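You operate a simulated robot arm through the tools that you are given. There is no shell and no other tool.

Carry out the task below with a simulated robot arm. There is one attempt and no reset: what you move stays moved.

JOB
Change the type block in the holder from 1 to 2.
Fine: latch it in; the old block goes in the empty end of the white type tray.

It is judged by the outcome, as a careful person would: the job done as asked, and still so three seconds after it is handed in. It fails if anything else is knocked over, pushed out of place, dropped, spilled or broken.

ROBOT AND FRAMES
A 7-joint arm with a two-finger gripper, fixed in place. Base frame: the origin is on the floor under the middle of its stand, x ahead of it, y to its left, z up; the work surface is at about z = 800. Lengths are in mm, angles in rad, forces in N, time in s.
With the tool pointing down near the work surface it reaches from about 340 to 720 mm from the base axis. Its first joint turns from -1.152 to 1.152 rad. Payload 2.45 kg.
Tool frame: the origin (TCP) lies between the finger pads and is the grasp point; the fingertips stand 26 mm ahead of it; z points along the fingers, y is the line along which they close. The gripper opens to 96 mm; its body begins 69 mm behind the TCP.
Orientation is that of the tool frame in the base frame, as a unit quaternion [w, x, y, z]. With the fingers straight down and closing along the base's y, the tool's x points along the base's -x, its y along +y and its z along -z.

CONTROLS
- The arm moves only by the tool step_arm. Its argument "rows" is text: rows parted by semicolons, each of 7 numbers parted by spaces: the finger opening in mm, from 0 to 96, then the shift along the tool's x, y, z in units of 100 mm (1.0 is 100 mm), then the turn, a rotation vector about the tool's x, y, z in units of 180 degrees (1.0 is 180 degrees). In form: fingers tx ty tz ax ay az; .... A call has 1 to 20 rows; each row is the pose to reach, as a shift and turn from the pose commanded when the call began, along the tool's axes at that moment. A call with a number of a shift or a turn outside -1 to 1 is refused whole. Each row takes 0.2 s and may step no farther than 50 mm and 0.15 rad from the row before; otherwise, or with a gripper value out of range, the whole call is refused. Where a pose cannot be reached the arm comes as near as it can. A force on the tool above 40 N (or 10 N above the force at the start of the call, whichever is more), or a blocked arm, ends the call early, and 0.2 s more pass. Each finger travels about 50 mm/s and halts on what it meets, pressing with about 36 N; the grip force reading is that of the motor and also rises with nothing between the fingers. The clock runs only during rows and for 0.2 s after the last one: add rows that repeat a pose to give the fingers time. The reply holds the time, the measured pose of the TCP, the force on the tool along the base axes, the opening and the grip force, in the units named above and with some noise, with the torque about the TCP (base axes, N m) and any sound that the robot's microphone picked up, and new pictures: "views" is both (left out), scene, wrist or none.
- Cameras (640 x 400 px; columns grow to the right, rows downward): "scene" is fixed at [164.6, -378.6, 1449.5]; the picture's right is [0.80, -0.60, 0.00], its down [-0.29, -0.39, -0.87] and it looks along [0.53, 0.70, -0.49] (base axes); focal length 366 px, centre (320, 200). "wrist" rides on the gripper at [82, 3, -98] in the tool frame; the picture's right is [-0.04, 1.00, 0.00], its down [-0.73, -0.03, -0.68] and it looks along [-0.68, -0.03, 0.73] (tool axes); focal length 256 px, centre (320, 200). There is no depth. A picture from a camera that has moved, and an enlarged one, comes with that camera's place and axes in the base frame and with its lens. The place of the scene camera against the robot may be out by one fixed shift of up to 25 mm in any direction.
- close_up(camera, box): a new picture of the part [left, top, right, bottom] of that camera's present view, enlarged. The clock stands still meanwhile.
- job_done(): hands the job in; it is judged then, once.

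Places have to be worked out from the pictures, the camera data and where the tool is seen. Open the gripper and draw the arm clear of the work before you hand the job in, unless the task says otherwise.

The tools are called after "Call:" by a JSON object that holds its "api" and its "payload". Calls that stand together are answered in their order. step_arm: Moves the arm, as the interface text tells. Its arguments: {"type":"object","properties":{"rows":{"type":"string"},"views":{"type":"string","enum":["both","scene","wrist","none"]}},"required":["rows"]} The other tools are called the same way: close_up (camera, box) takes an enlarged picture of a part of a camera's view; job_done () hands the job in.

At the start:

```text
clock: 0.0
tool_pos: [302.0, 192.7, 1134.1]
ee_rot: [0.0, 0.001, 1.0, 0.0]
contact_force: [-0.7, 0.2, 0.1]
moment: [0.02, 0.02, -0.01]
opening: 95.8
finger_force: 0.1
```

scene: 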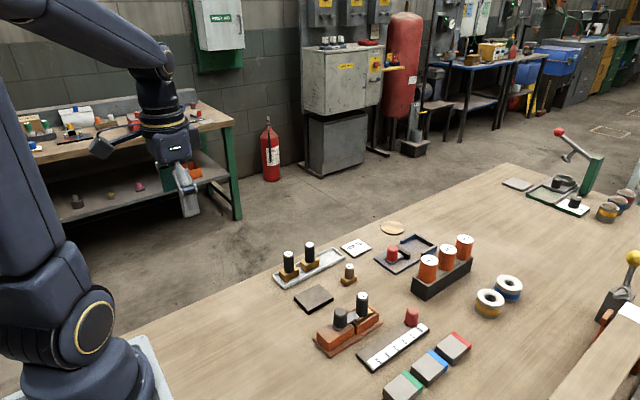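
wrist: 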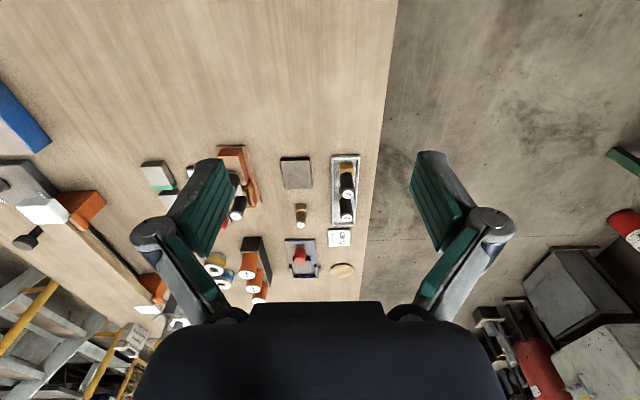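

I start by looking closely at the work area in both cameras before moving anything.

Call:
{"api": "close_up", "payload": {"camera": "scene", "box": [260, 210, 420, 310]}}

Call:
{"api": "close_up", "payload": {"camera": "scene", "box": [300, 280, 480, 400]}}

Call:
{"api": "close_up", "payload": {"camera": "scene", "box": [480, 110, 640, 230]}}

Call:
{"api": "close_up", "payload": {"camera": "wrist", "box": [200, 130, 380, 310]}}

```text
4.00 times, centred on (340, 260) of scene
camera zoom: at [164.6, -378.6, 1449.5], right [0.8, -0.6, 0.0], down [-0.29, -0.39, -0.87], along [0.53, 0.7, -0.49], focal length 1463 px, centre (240, -40)
```

zoom: 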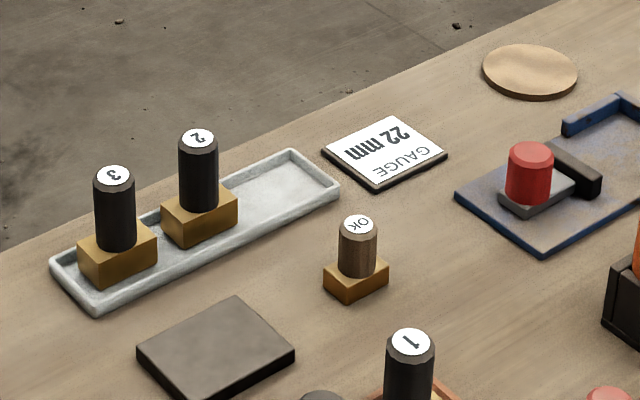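

```text
3.33 times, centred on (390, 340) of scene
camera zoom: at [164.6, -378.6, 1449.5], right [0.8, -0.6, 0.0], down [-0.29, -0.39, -0.87], along [0.53, 0.7, -0.49], focal length 1219 px, centre (87, -267)
```

zoom: 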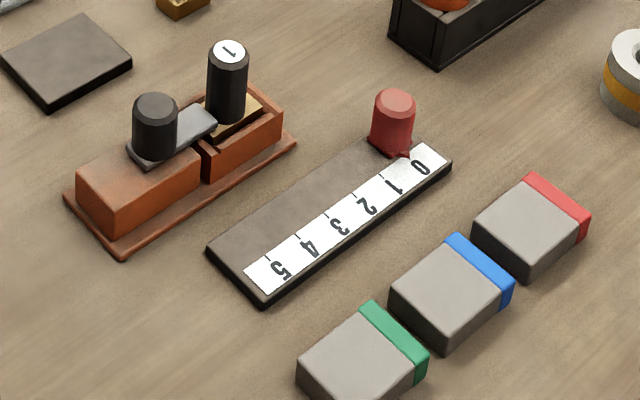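

```text
3.33 times, centred on (560, 170) of scene
camera zoom: at [164.6, -378.6, 1449.5], right [0.8, -0.6, 0.0], down [-0.29, -0.39, -0.87], along [0.53, 0.7, -0.49], focal length 1219 px, centre (-480, 300)
```

zoom: 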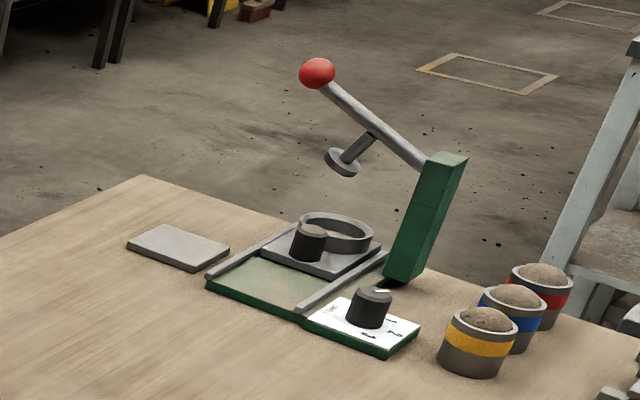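

```text
2.22 times, centred on (290, 220) of wrist
camera zoom: at [221.3, 195.2, 1232.4], right [0.04, 1.0, 0.0], down [0.73, -0.03, 0.68], along [0.68, -0.03, -0.73], focal length 569 px, centre (387, 156)
```

zoom: 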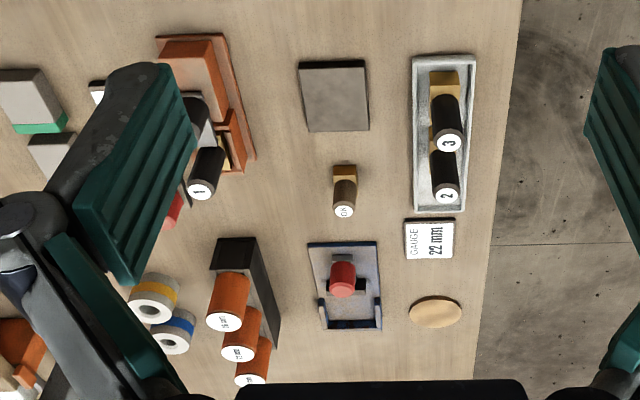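

The holder (brown, grey latch bar with black knob) sits near x≈600, y≈0, and the white tray spans about x 500–705, y≈230, with its empty end at the far +x end. I move the arm to a viewing pose over the holder to look at the latch mechanism from closer.

Call:
{"api": "step_arm", "payload": {"rows": "96 -0.1 -0.25 0.15 0 0 0; 96 -0.2 -0.5 0.3 0 0 0; 96 -0.3 -0.75 0.45 0 0 0; 96 -0.4 -1.0 0.6 0 0 0", "views": "none"}}

Call:
{"api": "step_arm", "payload": {"rows": "96 -0.1 -0.25 0.18 0 0 0; 96 -0.2 -0.5 0.36 0 0 0; 96 -0.3 -0.75 0.54 0 0 0; 96 -0.38 -0.93 0.74 0 0 0; 96 -0.38 -0.93 0.74 0 0 0", "views": "both"}}

```text
clock: 1.0
tool_pos: [343.3, 94.3, 1074.0]
ee_rot: [0.0, 0.0, 1.0, 0.0]
contact_force: [0.2, 0.8, -0.1]
moment: [0.03, 0.03, -0.01]
opening: 95.8
finger_force: 0.0
```

```text
clock: 2.2
tool_pos: [380.8, -0.2, 999.6]
ee_rot: [-0.001, 0.001, 1.0, 0.0]
contact_force: [0.9, -0.3, 0.6]
moment: [0.02, -0.01, -0.01]
opening: 96.2
finger_force: 0.1
camera wrist: at [299.9, 1.2, 1097.8], right [0.04, 1.0, 0.0], down [0.73, -0.03, 0.68], along [0.68, -0.03, -0.73], focal length 256 px, centre (320, 200)
```

scene: 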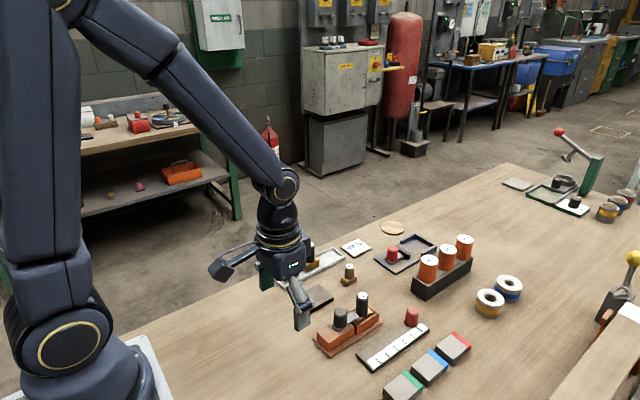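
wrist: 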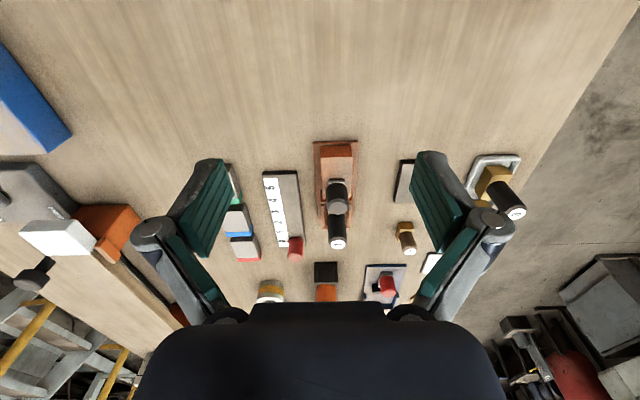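

Good view; the holder lies right ahead at y≈0 with its long axis along x. I enlarge it.

Call:
{"api": "close_up", "payload": {"camera": "wrist", "box": [280, 120, 400, 260]}}

Call:
{"api": "close_up", "payload": {"camera": "scene", "box": [305, 285, 395, 360]}}

Call:
{"api": "close_up", "payload": {"camera": "scene", "box": [370, 215, 450, 275]}}

```text
2.86 times, centred on (340, 190) of wrist
camera zoom: at [299.9, 1.2, 1097.8], right [0.04, 1.0, 0.0], down [0.73, -0.03, 0.68], along [0.68, -0.03, -0.73], focal length 731 px, centre (263, 229)
```

zoom: 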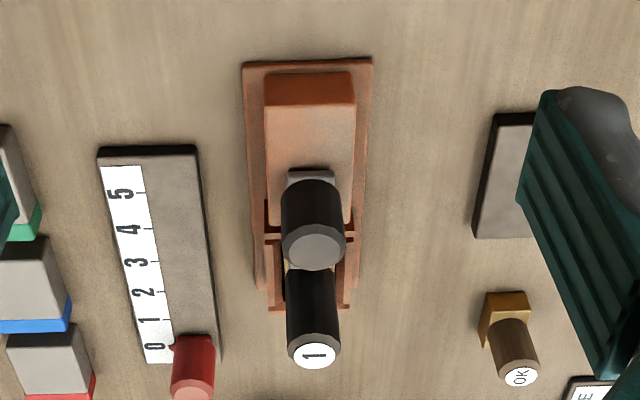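

```text
5.33 times, centred on (350, 322) of scene
camera zoom: at [164.6, -378.6, 1449.5], right [0.8, -0.6, 0.0], down [-0.29, -0.39, -0.87], along [0.53, 0.7, -0.49], focal length 1951 px, centre (160, -453)
```

zoom: 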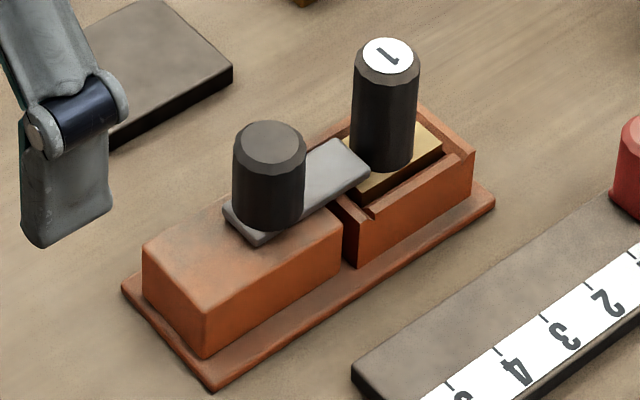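

```text
6.67 times, centred on (410, 245) of scene
camera zoom: at [164.6, -378.6, 1449.5], right [0.8, -0.6, 0.0], down [-0.29, -0.39, -0.87], along [0.53, 0.7, -0.49], focal length 2439 px, centre (-280, -100)
```

zoom: 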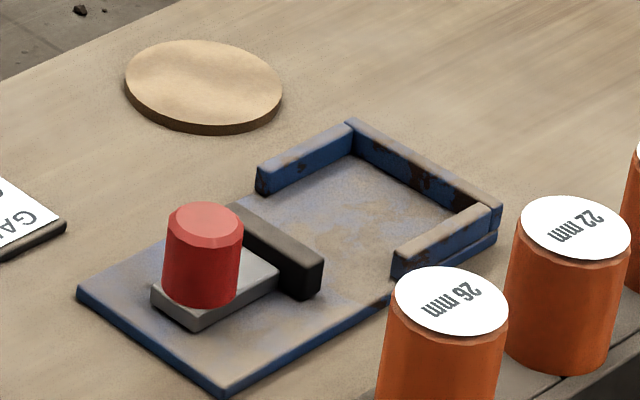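

I triangulate: block "1" handle top at about (584, 13, 881), latch knob top at about (520, 13.5, 872), with the grey bar on top of the body overlapping the block's base. I go closer for a better look at how the bar is guided.

Call:
{"api": "step_arm", "payload": {"rows": "96 -0.2 0.07 0.3 0 0 0; 96 -0.4 0.13 0.6 0 0 0; 96 -0.6 0.13 0.8 0 0 0; 96 -0.6 0.13 0.8 0 0 0", "views": "wrist"}}

Call:
{"api": "close_up", "payload": {"camera": "wrist", "box": [240, 100, 400, 260]}}

```text
clock: 3.2
tool_pos: [441.2, 11.0, 920.3]
ee_rot: [0.0, 0.002, 1.0, -0.001]
contact_force: [-0.6, 0.5, 0.0]
moment: [0.02, -0.02, 0.01]
opening: 96.1
finger_force: 0.1
camera wrist: at [360.0, 14.9, 1018.2], right [0.04, 1.0, 0.0], down [0.73, -0.03, 0.68], along [0.68, -0.03, -0.73], focal length 256 px, centre (320, 200)
```

wrist: 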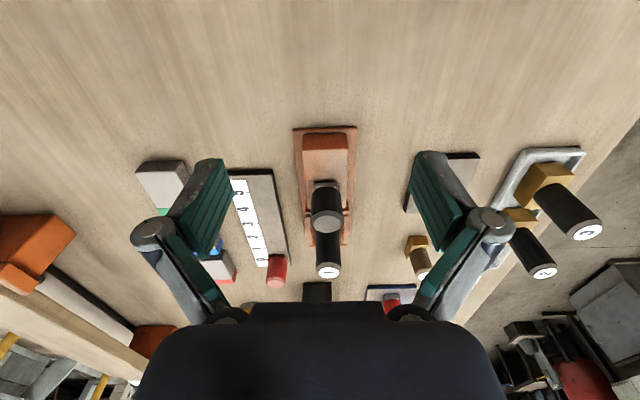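

```text
2.50 times, centred on (320, 180) of wrist
camera zoom: at [360.0, 14.9, 1018.2], right [0.04, 1.0, 0.0], down [0.73, -0.03, 0.68], along [0.68, -0.03, -0.73], focal length 640 px, centre (320, 250)
```

zoom: 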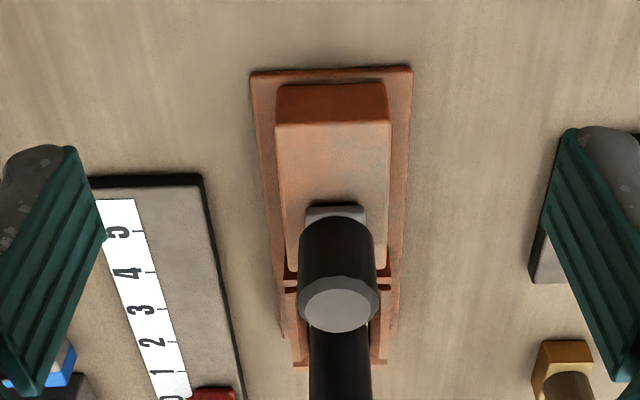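

The bar is flat on top of the body with free body surface behind it, so it looks like either a sliding bolt or a turn-button. I move to hover above the knob (520, 14) with a narrower opening and check alignment before gripping it.

Call:
{"api": "step_arm", "payload": {"rows": "60 -0.25 0.013 -0.1 0 0 0; 60 -0.5 0.013 -0.1 0 0 0; 60 -0.8 0.013 -0.1 0 0 0; 60 -0.8 0.013 -0.1 0 0 0", "views": "both"}}

Call:
{"api": "close_up", "payload": {"camera": "scene", "box": [295, 250, 395, 360]}}

Call:
{"api": "close_up", "payload": {"camera": "wrist", "box": [220, 100, 420, 310]}}

```text
clock: 4.2
tool_pos: [520.0, 13.6, 930.5]
ee_rot: [0.0, 0.001, 1.0, 0.001]
contact_force: [-0.7, 0.3, 0.5]
moment: [0.02, -0.02, 0.02]
opening: 60.1
finger_force: 0.2
camera wrist: at [439.0, 16.5, 1028.7], right [0.04, 1.0, 0.0], down [0.73, -0.03, 0.68], along [0.68, -0.03, -0.73], focal length 256 px, centre (320, 200)
```

scene: 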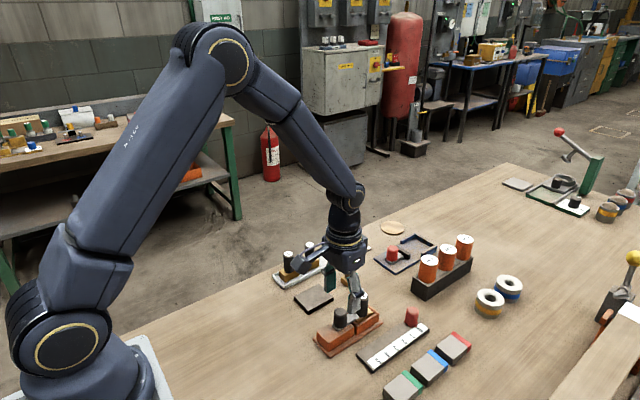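
wrist: 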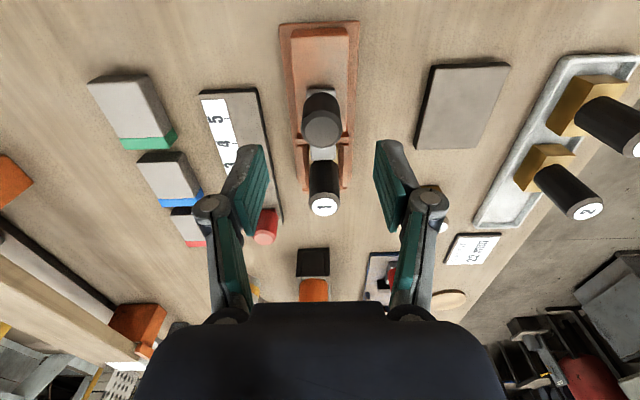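

```text
3.64 times, centred on (345, 305) of scene
camera zoom: at [164.7, -378.6, 1449.5], right [0.8, -0.6, 0.0], down [-0.29, -0.39, -0.87], along [0.53, 0.7, -0.49], focal length 1330 px, centre (229, -182)
```

zoom: 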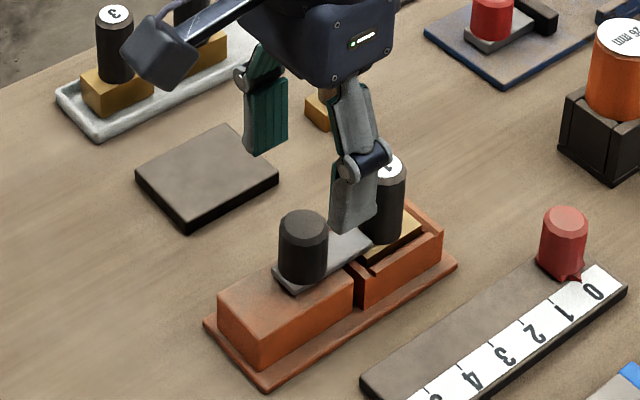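

```text
1.90 times, centred on (320, 205) of wrist
camera zoom: at [439.0, 16.5, 1028.7], right [0.04, 1.0, 0.0], down [0.73, -0.03, 0.68], along [0.68, -0.03, -0.73], focal length 488 px, centre (320, 190)
```

zoom: 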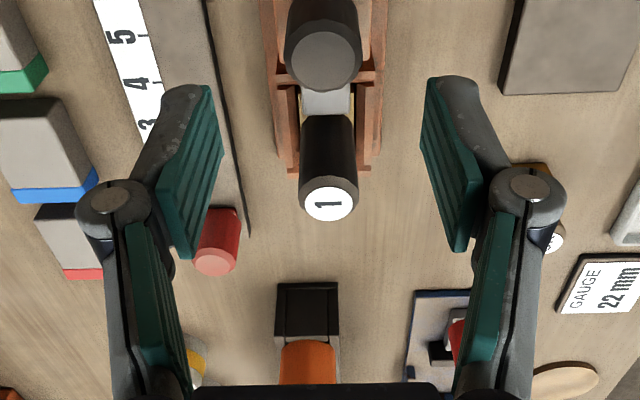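

Alignment over the knob is good (knob top at about (519.5, 14, 872)). I descend so the pads straddle the knob, staying just above the bar, and close gently.

Call:
{"api": "step_arm", "payload": {"rows": "60 0 0.004 0.25 0 0 0; 60 0 0.004 0.5 0 0 0; 60 0 0.004 0.66 0 0 0; 60 0 0.004 0.66 0 0 0", "views": "wrist"}}

Call:
{"api": "close_up", "payload": {"camera": "scene", "box": [295, 270, 395, 360]}}

```text
clock: 5.2
tool_pos: [520.3, 14.6, 866.0]
ee_rot: [0.0, 0.001, 1.0, 0.0]
contact_force: [0.2, -0.3, -1.2]
moment: [-0.02, 0.03, 0.0]
opening: 59.7
finger_force: 0.1
camera wrist: at [439.0, 17.0, 963.3], right [0.04, 1.0, 0.0], down [0.73, -0.03, 0.68], along [0.68, -0.03, -0.73], focal length 256 px, centre (320, 200)
```

wrist: 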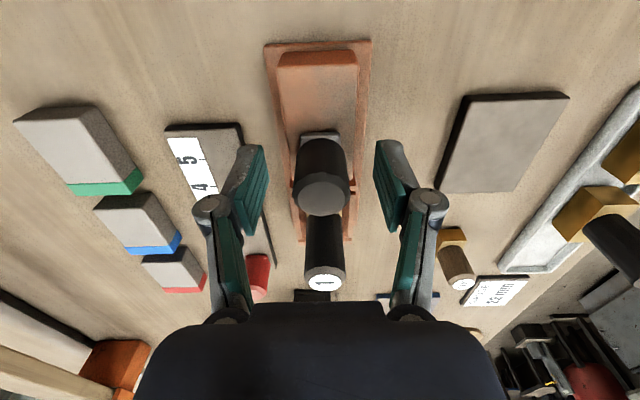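

```text
4.44 times, centred on (345, 315) of scene
camera zoom: at [164.7, -378.6, 1449.5], right [0.8, -0.6, 0.0], down [-0.29, -0.39, -0.87], along [0.53, 0.7, -0.49], focal length 1626 px, centre (209, -311)
```

zoom: 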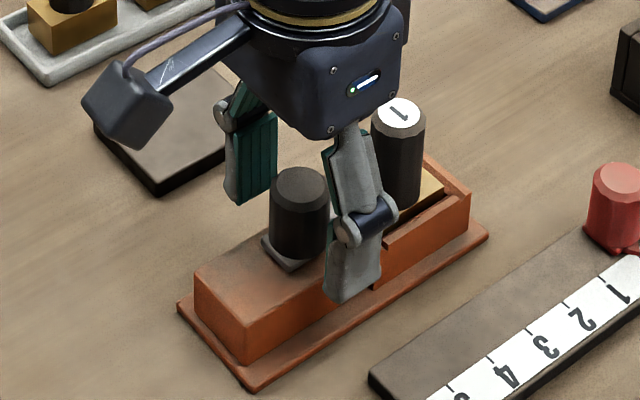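

The fingers straddle the knob. I close on it now and watch the forces.

Call:
{"api": "step_arm", "payload": {"rows": "40 0 0 0 0 0 0; 22 0 0 0 0 0 0; 20 0 0 0 0 0 0; 20 0 0 0 0 0 0", "views": "wrist"}}

```text
clock: 6.2
tool_pos: [519.7, 15.7, 865.3]
ee_rot: [0.0, 0.0, 1.0, -0.001]
contact_force: [1.0, 3.8, -1.3]
moment: [0.02, -0.04, -0.06]
opening: 27.0
finger_force: 44.2
camera wrist: at [438.9, 17.5, 963.4], right [0.04, 1.0, 0.0], down [0.73, -0.03, 0.68], along [0.68, -0.03, -0.73], focal length 256 px, centre (320, 200)
```

wrist: 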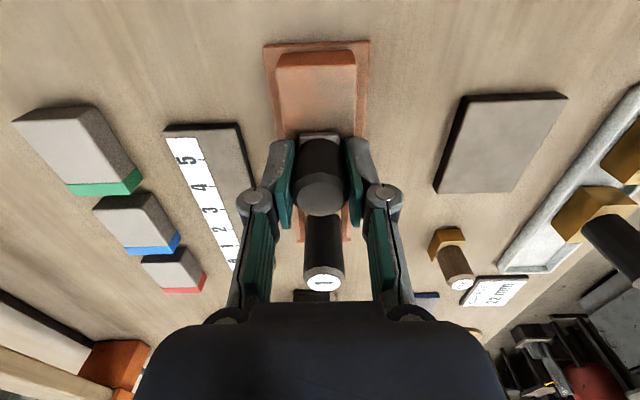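

The knob is gripped at 27 mm. I test whether the latch slides: a small 4 mm pull toward −x (tool +x) while watching the force.

Call:
{"api": "step_arm", "payload": {"rows": "20 0.02 0 0 0 0 0; 20 0.04 0 0 0 0 0; 20 0.04 0 0 0 0 0", "views": "wrist"}}

Call:
{"api": "close_up", "payload": {"camera": "wrist", "box": [230, 30, 410, 300]}}

```text
clock: 7.0
tool_pos: [516.7, 15.7, 865.0]
ee_rot: [0.001, -0.001, 1.0, 0.0]
contact_force: [0.0, 9.2, 10.4]
moment: [0.25, 0.06, -0.03]
opening: 27.0
finger_force: 45.0
camera wrist: at [435.2, 17.5, 963.2], right [0.04, 1.0, 0.0], down [0.73, -0.03, 0.68], along [0.68, -0.03, -0.73], focal length 256 px, centre (320, 200)
```

wrist: 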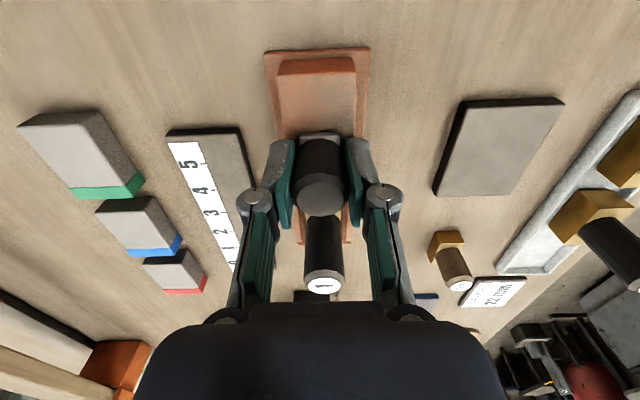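

```text
1.48 times, centred on (320, 165) of wrist
camera zoom: at [435.2, 17.5, 963.2], right [0.04, 1.0, 0.0], down [0.73, -0.03, 0.68], along [0.68, -0.03, -0.73], focal length 379 px, centre (320, 252)
```

zoom: 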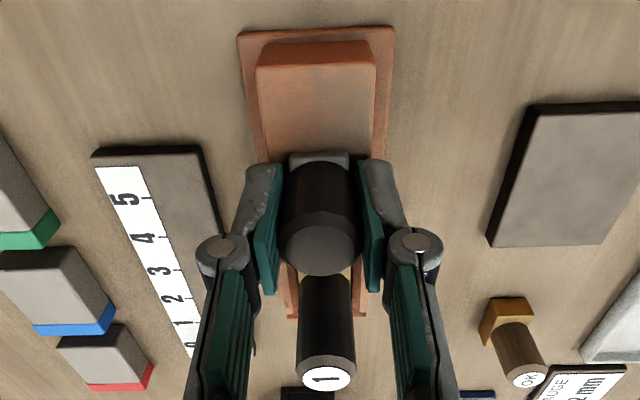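

The bar moved with the hand at nearly zero x-force and the holder body did not move, so it is a sliding latch. I continue the pull in small steps, with a 1 mm relief in y and z to drop the side load.

Call:
{"api": "step_arm", "payload": {"rows": "20 0.0 0.01 -0.01 0 0 0; 20 0.03 0.01 -0.01 0 0 0; 20 0.06 0.01 -0.01 0 0 0; 20 0.06 0.01 -0.01 0 0 0", "views": "wrist"}}

Call:
{"api": "close_up", "payload": {"camera": "scene", "box": [295, 270, 395, 360]}}

```text
clock: 8.0
tool_pos: [509.7, 13.4, 865.5]
ee_rot: [-0.001, 0.002, 1.0, 0.001]
contact_force: [1.7, 2.9, -5.0]
moment: [-0.02, -0.44, 0.25]
opening: 26.9
finger_force: 44.9
camera wrist: at [428.9, 17.7, 963.3], right [0.04, 1.0, 0.0], down [0.73, -0.03, 0.68], along [0.68, -0.03, -0.74], focal length 256 px, centre (320, 200)
```

wrist: 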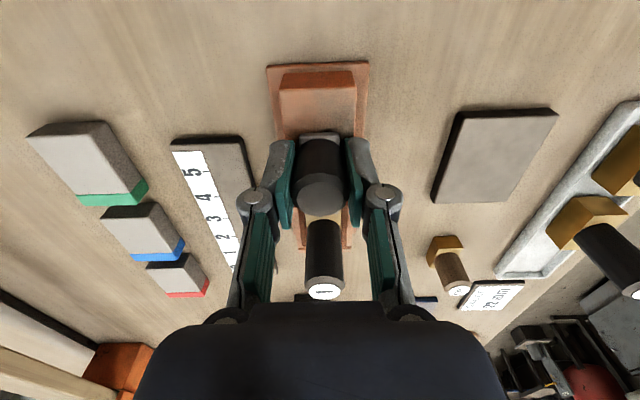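

```text
4.44 times, centred on (345, 315) of scene
camera zoom: at [164.7, -378.5, 1449.5], right [0.8, -0.6, 0.0], down [-0.29, -0.39, -0.87], along [0.53, 0.7, -0.49], focal length 1626 px, centre (209, -311)
```

zoom: 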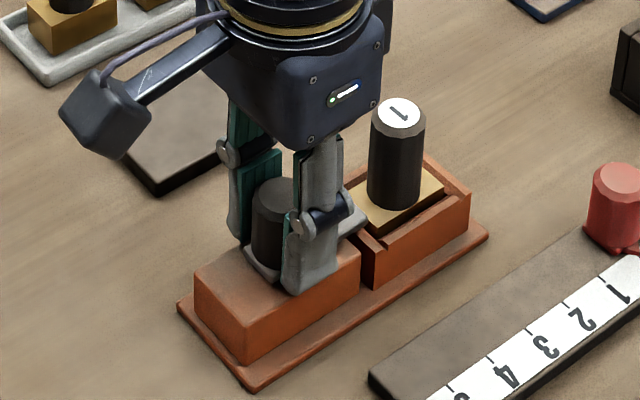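

The latch slides freely and the holder hasn't shifted. I keep pulling back another 8 mm.

Call:
{"api": "step_arm", "payload": {"rows": "20 0.03 0 0 0 0 0; 20 0.06 0 0 0 0 0; 20 0.08 0 0 0 0 0; 20 0.08 0 0 0 0 0", "views": "wrist"}}

Call:
{"api": "close_up", "payload": {"camera": "scene", "box": [295, 270, 395, 360]}}

```text
clock: 9.0
tool_pos: [501.1, 15.9, 865.4]
ee_rot: [0.0, 0.001, 1.0, 0.0]
contact_force: [-0.4, 0.1, -13.9]
moment: [0.0, 0.22, -0.05]
opening: 26.5
finger_force: 45.1
camera wrist: at [421.1, 17.7, 963.2], right [0.04, 1.0, 0.0], down [0.73, -0.03, 0.68], along [0.68, -0.03, -0.74], focal length 256 px, centre (320, 200)
```

wrist: 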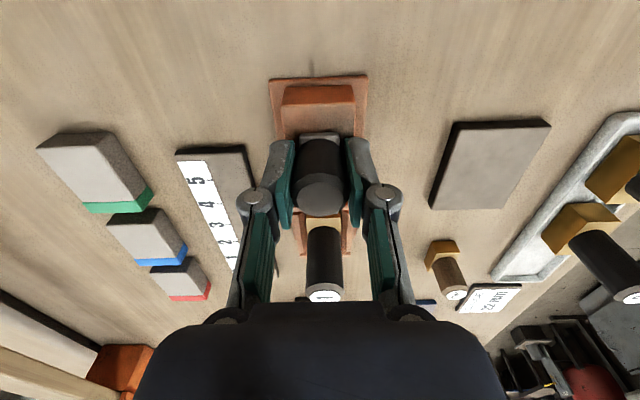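

```text
4.44 times, centred on (345, 315) of scene
camera zoom: at [164.9, -378.6, 1449.5], right [0.8, -0.6, 0.0], down [-0.29, -0.39, -0.87], along [0.53, 0.7, -0.49], focal length 1626 px, centre (209, -311)
```

zoom: 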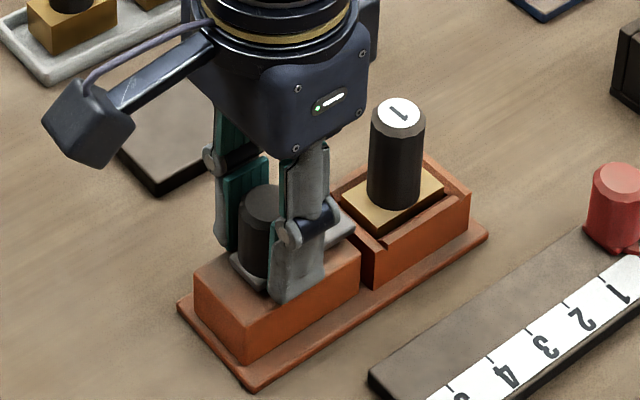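

The bar tip now looks about clear of the block's base; I pull a bit more (6 mm) to find the stop, with a 1 mm downward relief of the −14 N z load.

Call:
{"api": "step_arm", "payload": {"rows": "20 0.0 0 0.01 0 0 0; 20 0.03 0 0.01 0 0 0; 20 0.06 0 0.01 0 0 0; 20 0.06 0 0.01 0 0 0", "views": "wrist"}}

Call:
{"api": "close_up", "payload": {"camera": "scene", "box": [295, 270, 395, 360]}}

Call:
{"api": "close_up", "payload": {"camera": "wrist", "box": [240, 50, 400, 310]}}

```text
clock: 10.0
tool_pos: [496.1, 15.0, 865.1]
ee_rot: [0.001, 0.001, 1.0, 0.0]
contact_force: [-1.8, -1.9, 9.4]
moment: [-0.05, 0.06, -0.05]
opening: 26.5
finger_force: 44.5
camera wrist: at [415.4, 17.7, 962.7], right [0.04, 1.0, 0.0], down [0.73, -0.03, 0.68], along [0.68, -0.03, -0.73], focal length 256 px, centre (320, 200)
```

wrist: 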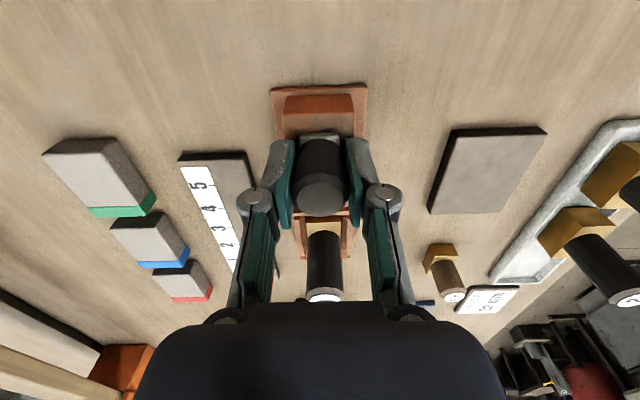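

```text
4.44 times, centred on (345, 315) of scene
camera zoom: at [164.5, -378.6, 1449.5], right [0.8, -0.6, 0.0], down [-0.29, -0.39, -0.87], along [0.53, 0.7, -0.49], focal length 1626 px, centre (209, -311)
```

zoom: 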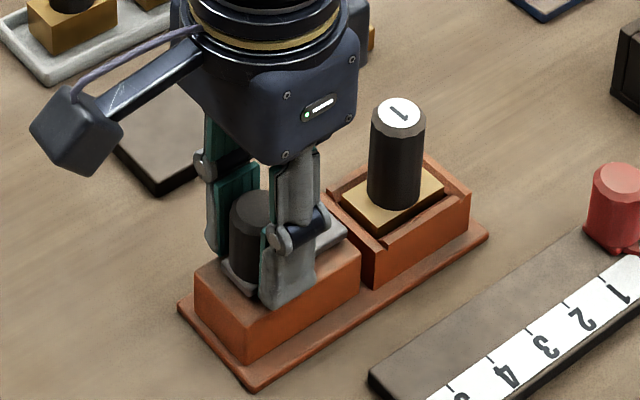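

```text
1.54 times, centred on (320, 180) of wrist
camera zoom: at [415.4, 17.7, 962.7], right [0.04, 1.0, 0.0], down [0.73, -0.03, 0.68], along [0.68, -0.03, -0.73], focal length 394 px, centre (320, 231)
```

zoom: 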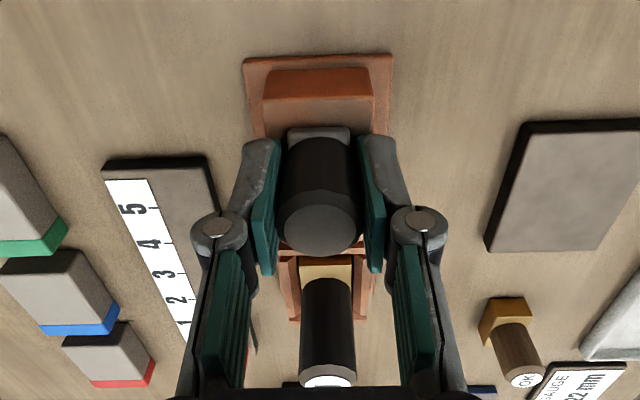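

Travel so far is 24 mm, with the bar tip back on the body. I pull 4 mm more for margin, then release and rise.

Call:
{"api": "step_arm", "payload": {"rows": "20 0.02 0 -0.005 0 0 0; 20 0.04 0 -0.005 0 0 0; 20 0.04 0 -0.005 0 0 0", "views": "wrist"}}

Call:
{"api": "close_up", "payload": {"camera": "wrist", "box": [240, 50, 400, 310]}}

```text
clock: 10.8
tool_pos: [495.2, 15.0, 865.6]
ee_rot: [0.003, 0.001, 1.0, 0.001]
contact_force: [20.7, -4.7, -15.8]
moment: [-0.18, -0.79, 0.03]
opening: 26.8
finger_force: 44.9
camera wrist: at [413.4, 17.7, 962.3], right [0.04, 1.0, 0.0], down [0.73, -0.03, 0.68], along [0.68, -0.03, -0.73], focal length 256 px, centre (320, 200)
```

wrist: 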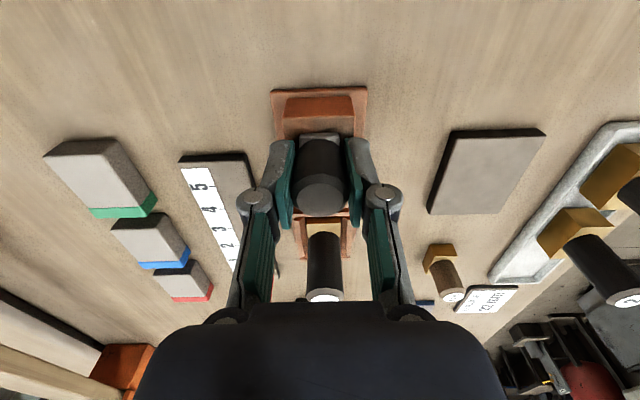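

```text
1.54 times, centred on (320, 180) of wrist
camera zoom: at [413.4, 17.7, 962.3], right [0.04, 1.0, 0.0], down [0.73, -0.03, 0.68], along [0.68, -0.03, -0.73], focal length 394 px, centre (320, 231)
```

zoom: 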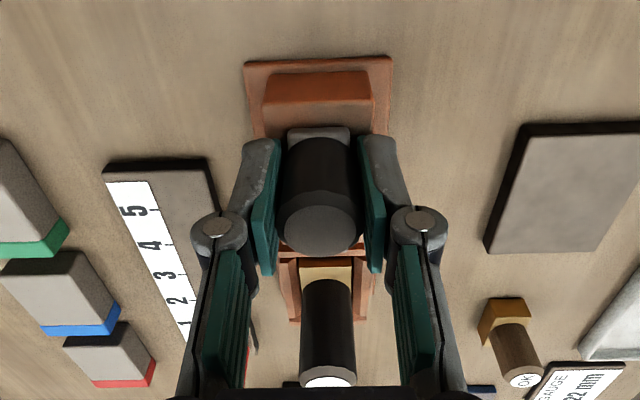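

The x-force of +21 N shows the latch has hit its open stop (knob at x≈495), so it is fully retracted. I back off 2.5 mm to unload, open the fingers and rise.

Call:
{"api": "step_arm", "payload": {"rows": "20 -0.025 0 0 0 0 0; 26 -0.025 0 0 0 0 0; 60 -0.025 0 0 0 0 0; 60 -0.025 0 0 0 0 0; 60 -0.025 0 0 0 0 0; 60 -0.025 0 -0.3 0 0 0; 60 -0.025 0 -0.65 0 0 0; 60 -0.025 0 -0.65 0 0 0", "views": "both"}}

Call:
{"api": "close_up", "payload": {"camera": "wrist", "box": [220, 50, 420, 310]}}

Call:
{"api": "close_up", "payload": {"camera": "scene", "box": [295, 270, 395, 360]}}

```text
clock: 12.6
tool_pos: [495.9, 16.8, 931.7]
ee_rot: [0.0, 0.001, 1.0, 0.0]
contact_force: [0.1, 0.0, 0.3]
moment: [0.0, 0.02, 0.0]
opening: 60.0
finger_force: 0.1
camera wrist: at [414.2, 19.5, 1029.6], right [0.04, 1.0, 0.0], down [0.73, -0.03, 0.68], along [0.68, -0.03, -0.73], focal length 256 px, centre (320, 200)
```

scene: 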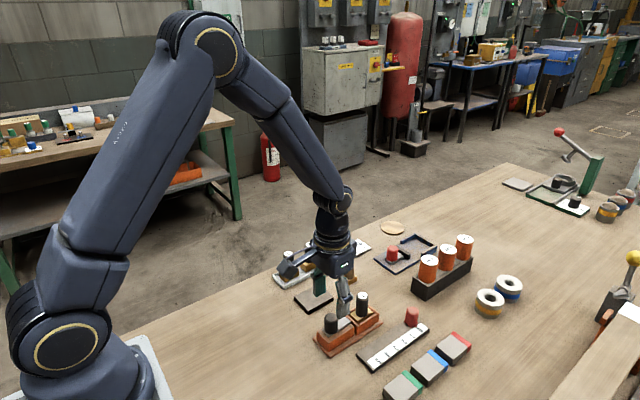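
wrist: 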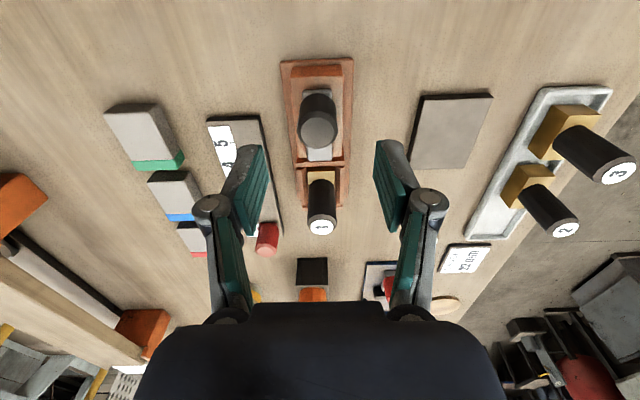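

```text
1.54 times, centred on (320, 180) of wrist
camera zoom: at [414.2, 19.5, 1029.6], right [0.04, 1.0, 0.0], down [0.73, -0.03, 0.68], along [0.68, -0.03, -0.73], focal length 394 px, centre (320, 231)
```

zoom: 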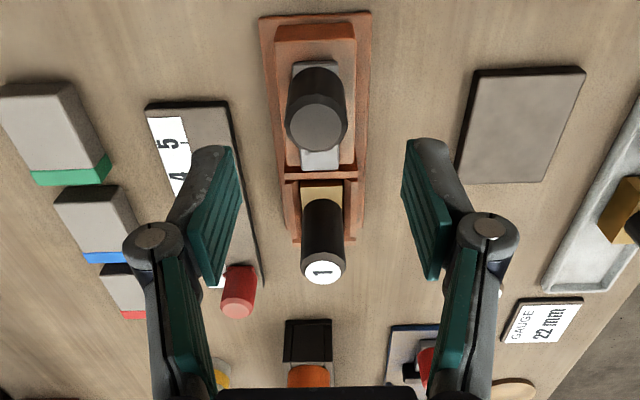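

```text
4.44 times, centred on (345, 315) of scene
camera zoom: at [164.6, -378.6, 1449.5], right [0.8, -0.6, 0.0], down [-0.29, -0.39, -0.87], along [0.53, 0.7, -0.49], focal length 1626 px, centre (209, -311)
```

zoom: 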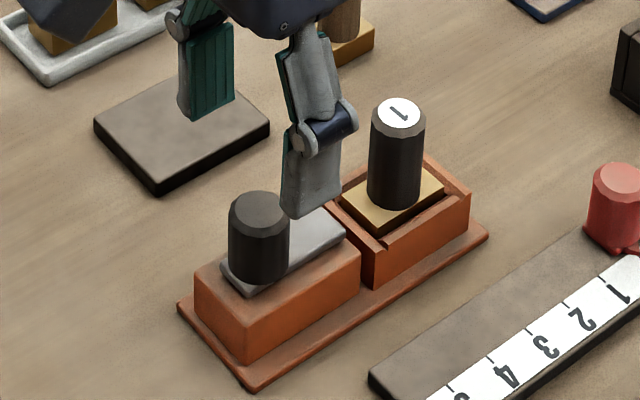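

The latch is fully back and the holder hasn't moved. Block "1"'s handle top is at about (584, 13.7, 881); I hover over it next.

Call:
{"api": "step_arm", "payload": {"rows": "60 -0.3 -0.024 0 0 0 0; 60 -0.6 -0.024 0 0 0 0; 60 -0.885 -0.024 0 0 0 0; 60 -0.885 -0.024 0 0 0 0; 60 -0.885 -0.024 0 0 0 0", "views": "both"}}

Call:
{"api": "close_up", "payload": {"camera": "wrist", "box": [220, 50, 420, 310]}}

```text
clock: 13.8
tool_pos: [583.5, 10.4, 930.9]
ee_rot: [0.0, 0.0, 1.0, 0.0]
contact_force: [-0.5, -0.5, -0.1]
moment: [0.01, 0.02, 0.0]
opening: 60.0
finger_force: 0.1
camera wrist: at [502.2, 13.7, 1029.0], right [0.04, 1.0, 0.0], down [0.73, -0.03, 0.68], along [0.68, -0.03, -0.73], focal length 256 px, centre (320, 200)
```

scene: 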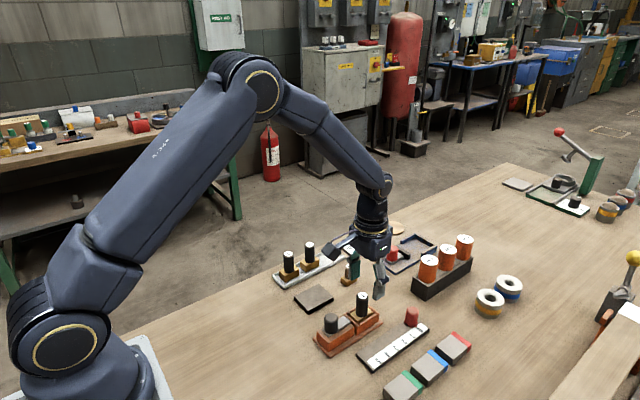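
wrist: 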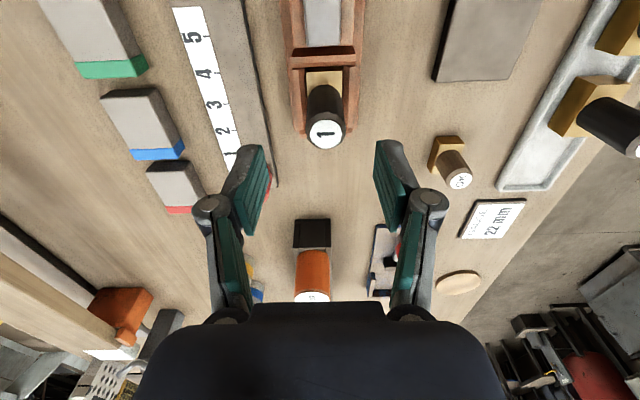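

```text
1.54 times, centred on (320, 180) of wrist
camera zoom: at [502.2, 13.7, 1029.0], right [0.04, 1.0, 0.0], down [0.73, -0.03, 0.68], along [0.68, -0.03, -0.73], focal length 394 px, centre (320, 231)
```

zoom: 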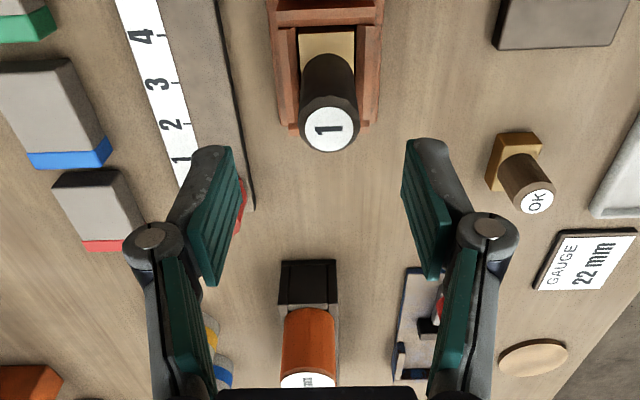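

The label is about 3.7 mm to +y and 1.5 mm to −x of the tool axis as seen by the wrist camera. I correct for that and descend halfway, then check again before going around the handle.

Call:
{"api": "step_arm", "payload": {"rows": "60 0.01 0.036 0 0 0 0; 60 0.01 0.036 0 0 0 0; 60 0.01 0.036 0.15 0 0 0; 60 0.01 0.036 0.15 0 0 0; 60 0.01 0.036 0.15 0 0 0", "views": "wrist"}}

Call:
{"api": "close_up", "payload": {"camera": "wrist", "box": [220, 50, 420, 310]}}

```text
clock: 15.0
tool_pos: [583.3, 15.4, 915.3]
ee_rot: [0.0, 0.001, 1.0, 0.001]
contact_force: [-0.2, -0.9, 0.4]
moment: [0.0, -0.04, 0.02]
opening: 59.6
finger_force: 0.1
camera wrist: at [501.5, 18.8, 1013.5], right [0.04, 1.0, 0.0], down [0.73, -0.03, 0.68], along [0.68, -0.03, -0.73], focal length 256 px, centre (320, 200)
```

wrist: 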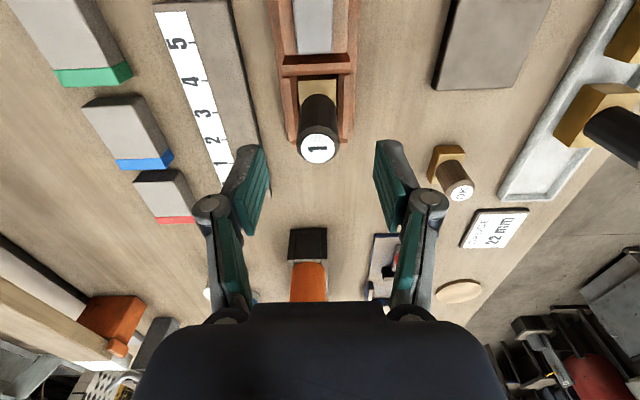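

```text
1.54 times, centred on (320, 180) of wrist
camera zoom: at [501.5, 18.8, 1013.5], right [0.04, 1.0, 0.0], down [0.73, -0.03, 0.68], along [0.68, -0.03, -0.73], focal length 394 px, centre (320, 231)
```

zoom: 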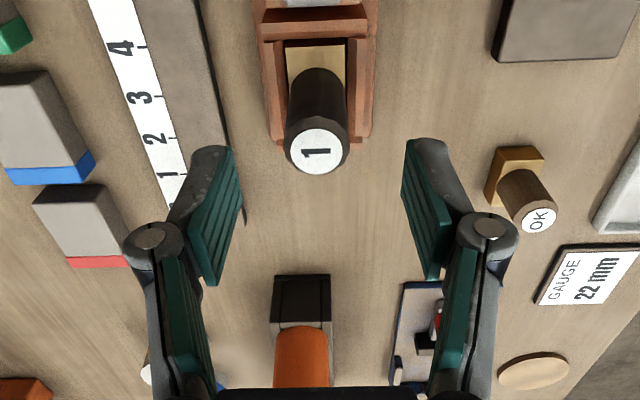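

I'm now about 1.5–2 mm too far to +y; I make a small correction and lower a bit more, then recheck.

Call:
{"api": "step_arm", "payload": {"rows": "60 0 -0.015 0 0 0 0; 60 0 -0.015 0.1 0 0 0; 60 0 -0.015 0.1 0 0 0; 60 0 -0.015 0.1 0 0 0; 60 0 -0.015 0.1 0 0 0", "views": "wrist"}}

Call:
{"api": "close_up", "payload": {"camera": "wrist", "box": [220, 50, 420, 310]}}

```text
clock: 16.2
tool_pos: [582.6, 15.4, 905.4]
ee_rot: [0.0, 0.001, 1.0, -0.001]
contact_force: [-0.1, -0.3, 0.0]
moment: [-0.04, 0.02, 0.0]
opening: 60.0
finger_force: 0.0
camera wrist: at [501.8, 16.8, 1003.4], right [0.04, 1.0, 0.0], down [0.73, -0.03, 0.68], along [0.68, -0.03, -0.73], focal length 256 px, centre (320, 200)
```

wrist: 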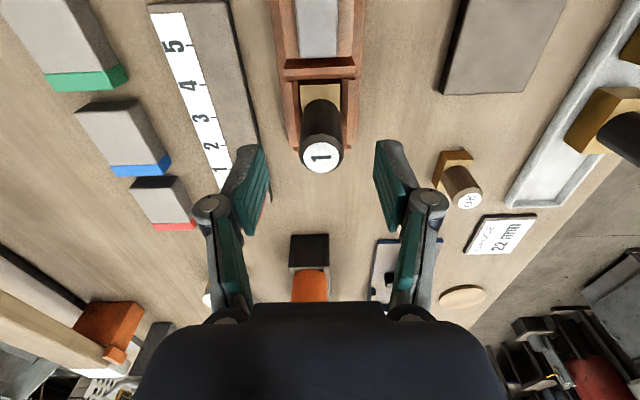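

```text
1.54 times, centred on (320, 180) of wrist
camera zoom: at [501.8, 16.8, 1003.4], right [0.04, 1.0, 0.0], down [0.73, -0.03, 0.68], along [0.68, -0.03, -0.73], focal length 394 px, centre (320, 231)
```

zoom: 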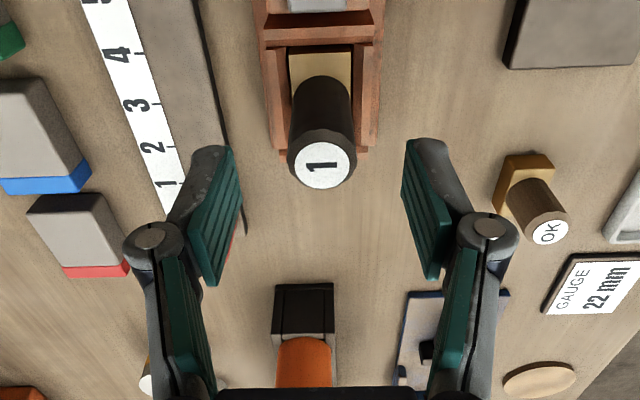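

The tool is now centred on the handle within about 0.5 mm in y. I descend the remaining ~41 mm around it and close.

Call:
{"api": "step_arm", "payload": {"rows": "60 0.01 0 0.15 0 0 0; 60 0.01 0 0.3 0 0 0; 60 0.01 0 0.41 0 0 0; 60 0.01 0 0.41 0 0 0; 60 0.01 0 0.41 0 0 0", "views": "wrist"}}

Call:
{"api": "close_up", "payload": {"camera": "scene", "box": [315, 260, 415, 350]}}

```text
clock: 17.4
tool_pos: [581.2, 14.9, 864.1]
ee_rot: [0.0, 0.0, 1.0, 0.0]
contact_force: [0.7, -0.7, -0.6]
moment: [0.01, 0.0, 0.03]
opening: 60.1
finger_force: 0.0
camera wrist: at [500.5, 16.9, 962.9], right [0.04, 1.0, 0.0], down [0.73, -0.03, 0.68], along [0.68, -0.03, -0.73], focal length 256 px, centre (320, 200)
```

wrist: 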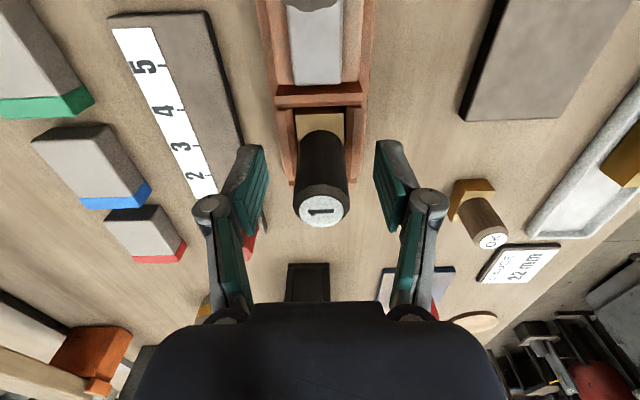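

```text
4.44 times, centred on (365, 305) of scene
camera zoom: at [164.7, -378.6, 1449.5], right [0.8, -0.6, 0.0], down [-0.29, -0.39, -0.87], along [0.53, 0.7, -0.49], focal length 1626 px, centre (120, -267)
```

zoom: 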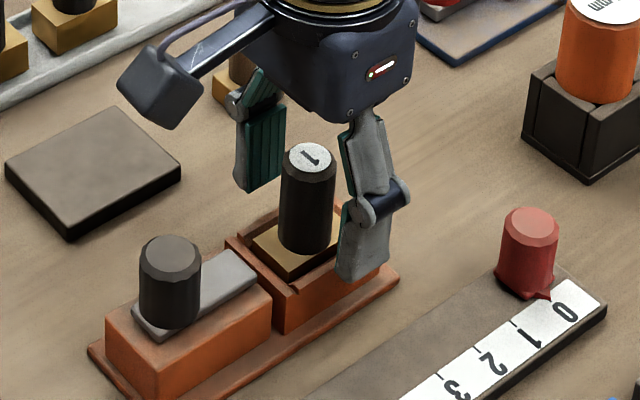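

The fingers straddle the handle, tips above the pocket walls. I close on it.

Call:
{"api": "step_arm", "payload": {"rows": "40 0 0 0 0 0 0; 22 0 0 0 0 0 0; 18 0 0 0 0 0 0; 18 0 0 0 0 0 0", "views": "wrist"}}

Call:
{"api": "close_up", "payload": {"camera": "wrist", "box": [220, 70, 420, 310]}}

Call:
{"api": "close_up", "payload": {"camera": "scene", "box": [315, 260, 415, 350]}}

```text
clock: 18.4
tool_pos: [581.0, 14.5, 865.5]
ee_rot: [0.0, 0.0, 1.0, 0.0]
contact_force: [0.2, 0.5, 1.6]
moment: [0.04, 0.02, -0.02]
opening: 25.1
finger_force: 36.3
camera wrist: at [500.5, 17.1, 963.1], right [0.04, 1.0, 0.0], down [0.73, -0.03, 0.68], along [0.68, -0.03, -0.73], focal length 256 px, centre (320, 200)
```

wrist: 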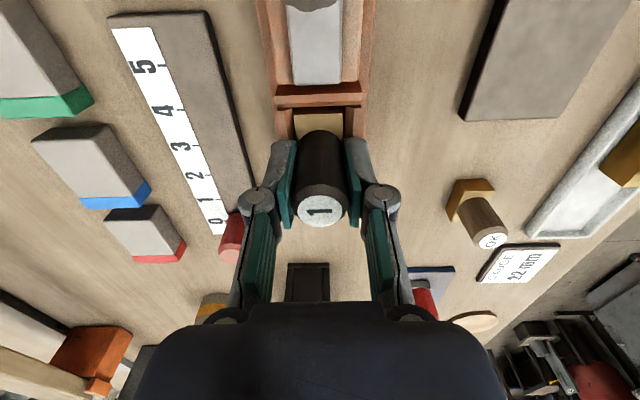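

```text
1.67 times, centred on (320, 190) of wrist
camera zoom: at [500.5, 17.1, 963.1], right [0.04, 1.0, 0.0], down [0.73, -0.03, 0.68], along [0.68, -0.03, -0.73], focal length 427 px, centre (320, 217)
```

zoom: 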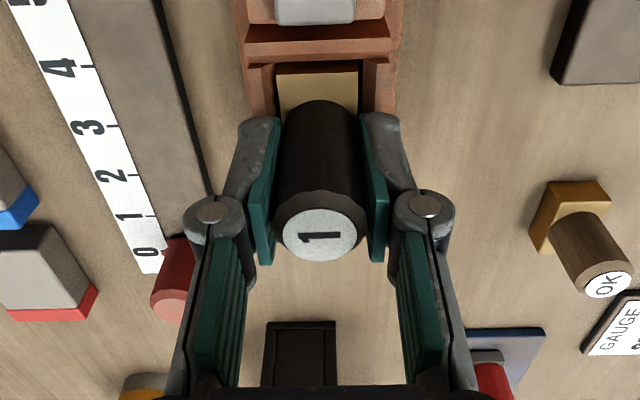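

```text
4.44 times, centred on (365, 305) of scene
camera zoom: at [164.6, -378.6, 1449.5], right [0.8, -0.6, 0.0], down [-0.29, -0.39, -0.87], along [0.53, 0.7, -0.49], focal length 1626 px, centre (120, -267)
```

zoom: 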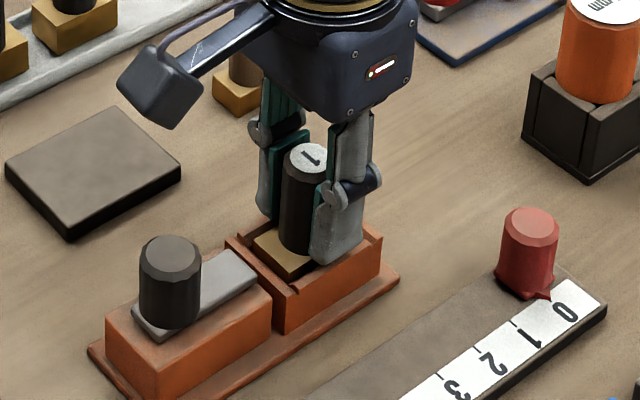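

Gripped (opening 25 mm, 36 N) with the hand at about (582.5, 14.1, 865). I lift straight up slowly, watching for any binding.

Call:
{"api": "step_arm", "payload": {"rows": "18 0 0 -0.05 0 0 0; 18 0 0 -0.1 0 0 0; 18 0 0 -0.2 0 0 0; 18 0 0 -0.35 0 0 0; 18 0 0 -0.35 0 0 0", "views": "wrist"}}

Call:
{"api": "close_up", "payload": {"camera": "scene", "box": [295, 240, 415, 350]}}

```text
clock: 19.6
tool_pos: [580.7, 13.9, 900.3]
ee_rot: [-0.001, -0.001, 1.0, -0.001]
contact_force: [-0.2, 0.3, -2.2]
moment: [-0.02, 0.0, 0.01]
opening: 25.1
finger_force: 35.6
camera wrist: at [500.1, 17.4, 997.9], right [0.04, 1.0, 0.0], down [0.73, -0.03, 0.68], along [0.68, -0.03, -0.73], focal length 256 px, centre (320, 200)
```

wrist: 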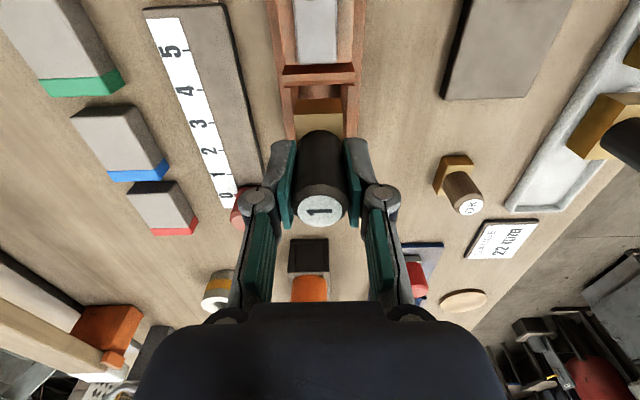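

```text
3.64 times, centred on (355, 295) of scene
camera zoom: at [164.7, -378.6, 1449.5], right [0.8, -0.6, 0.0], down [-0.29, -0.39, -0.87], along [0.53, 0.7, -0.49], focal length 1330 px, centre (193, -146)
```

zoom: 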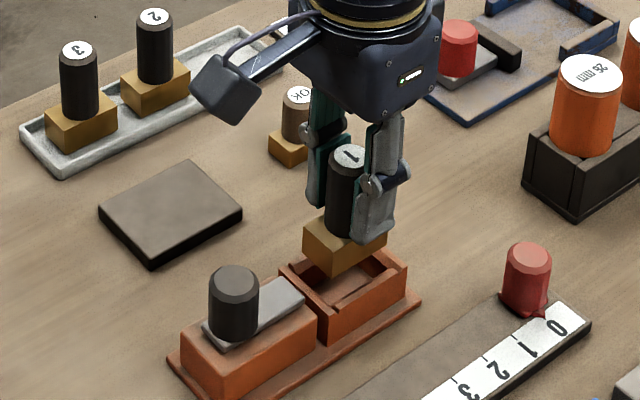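

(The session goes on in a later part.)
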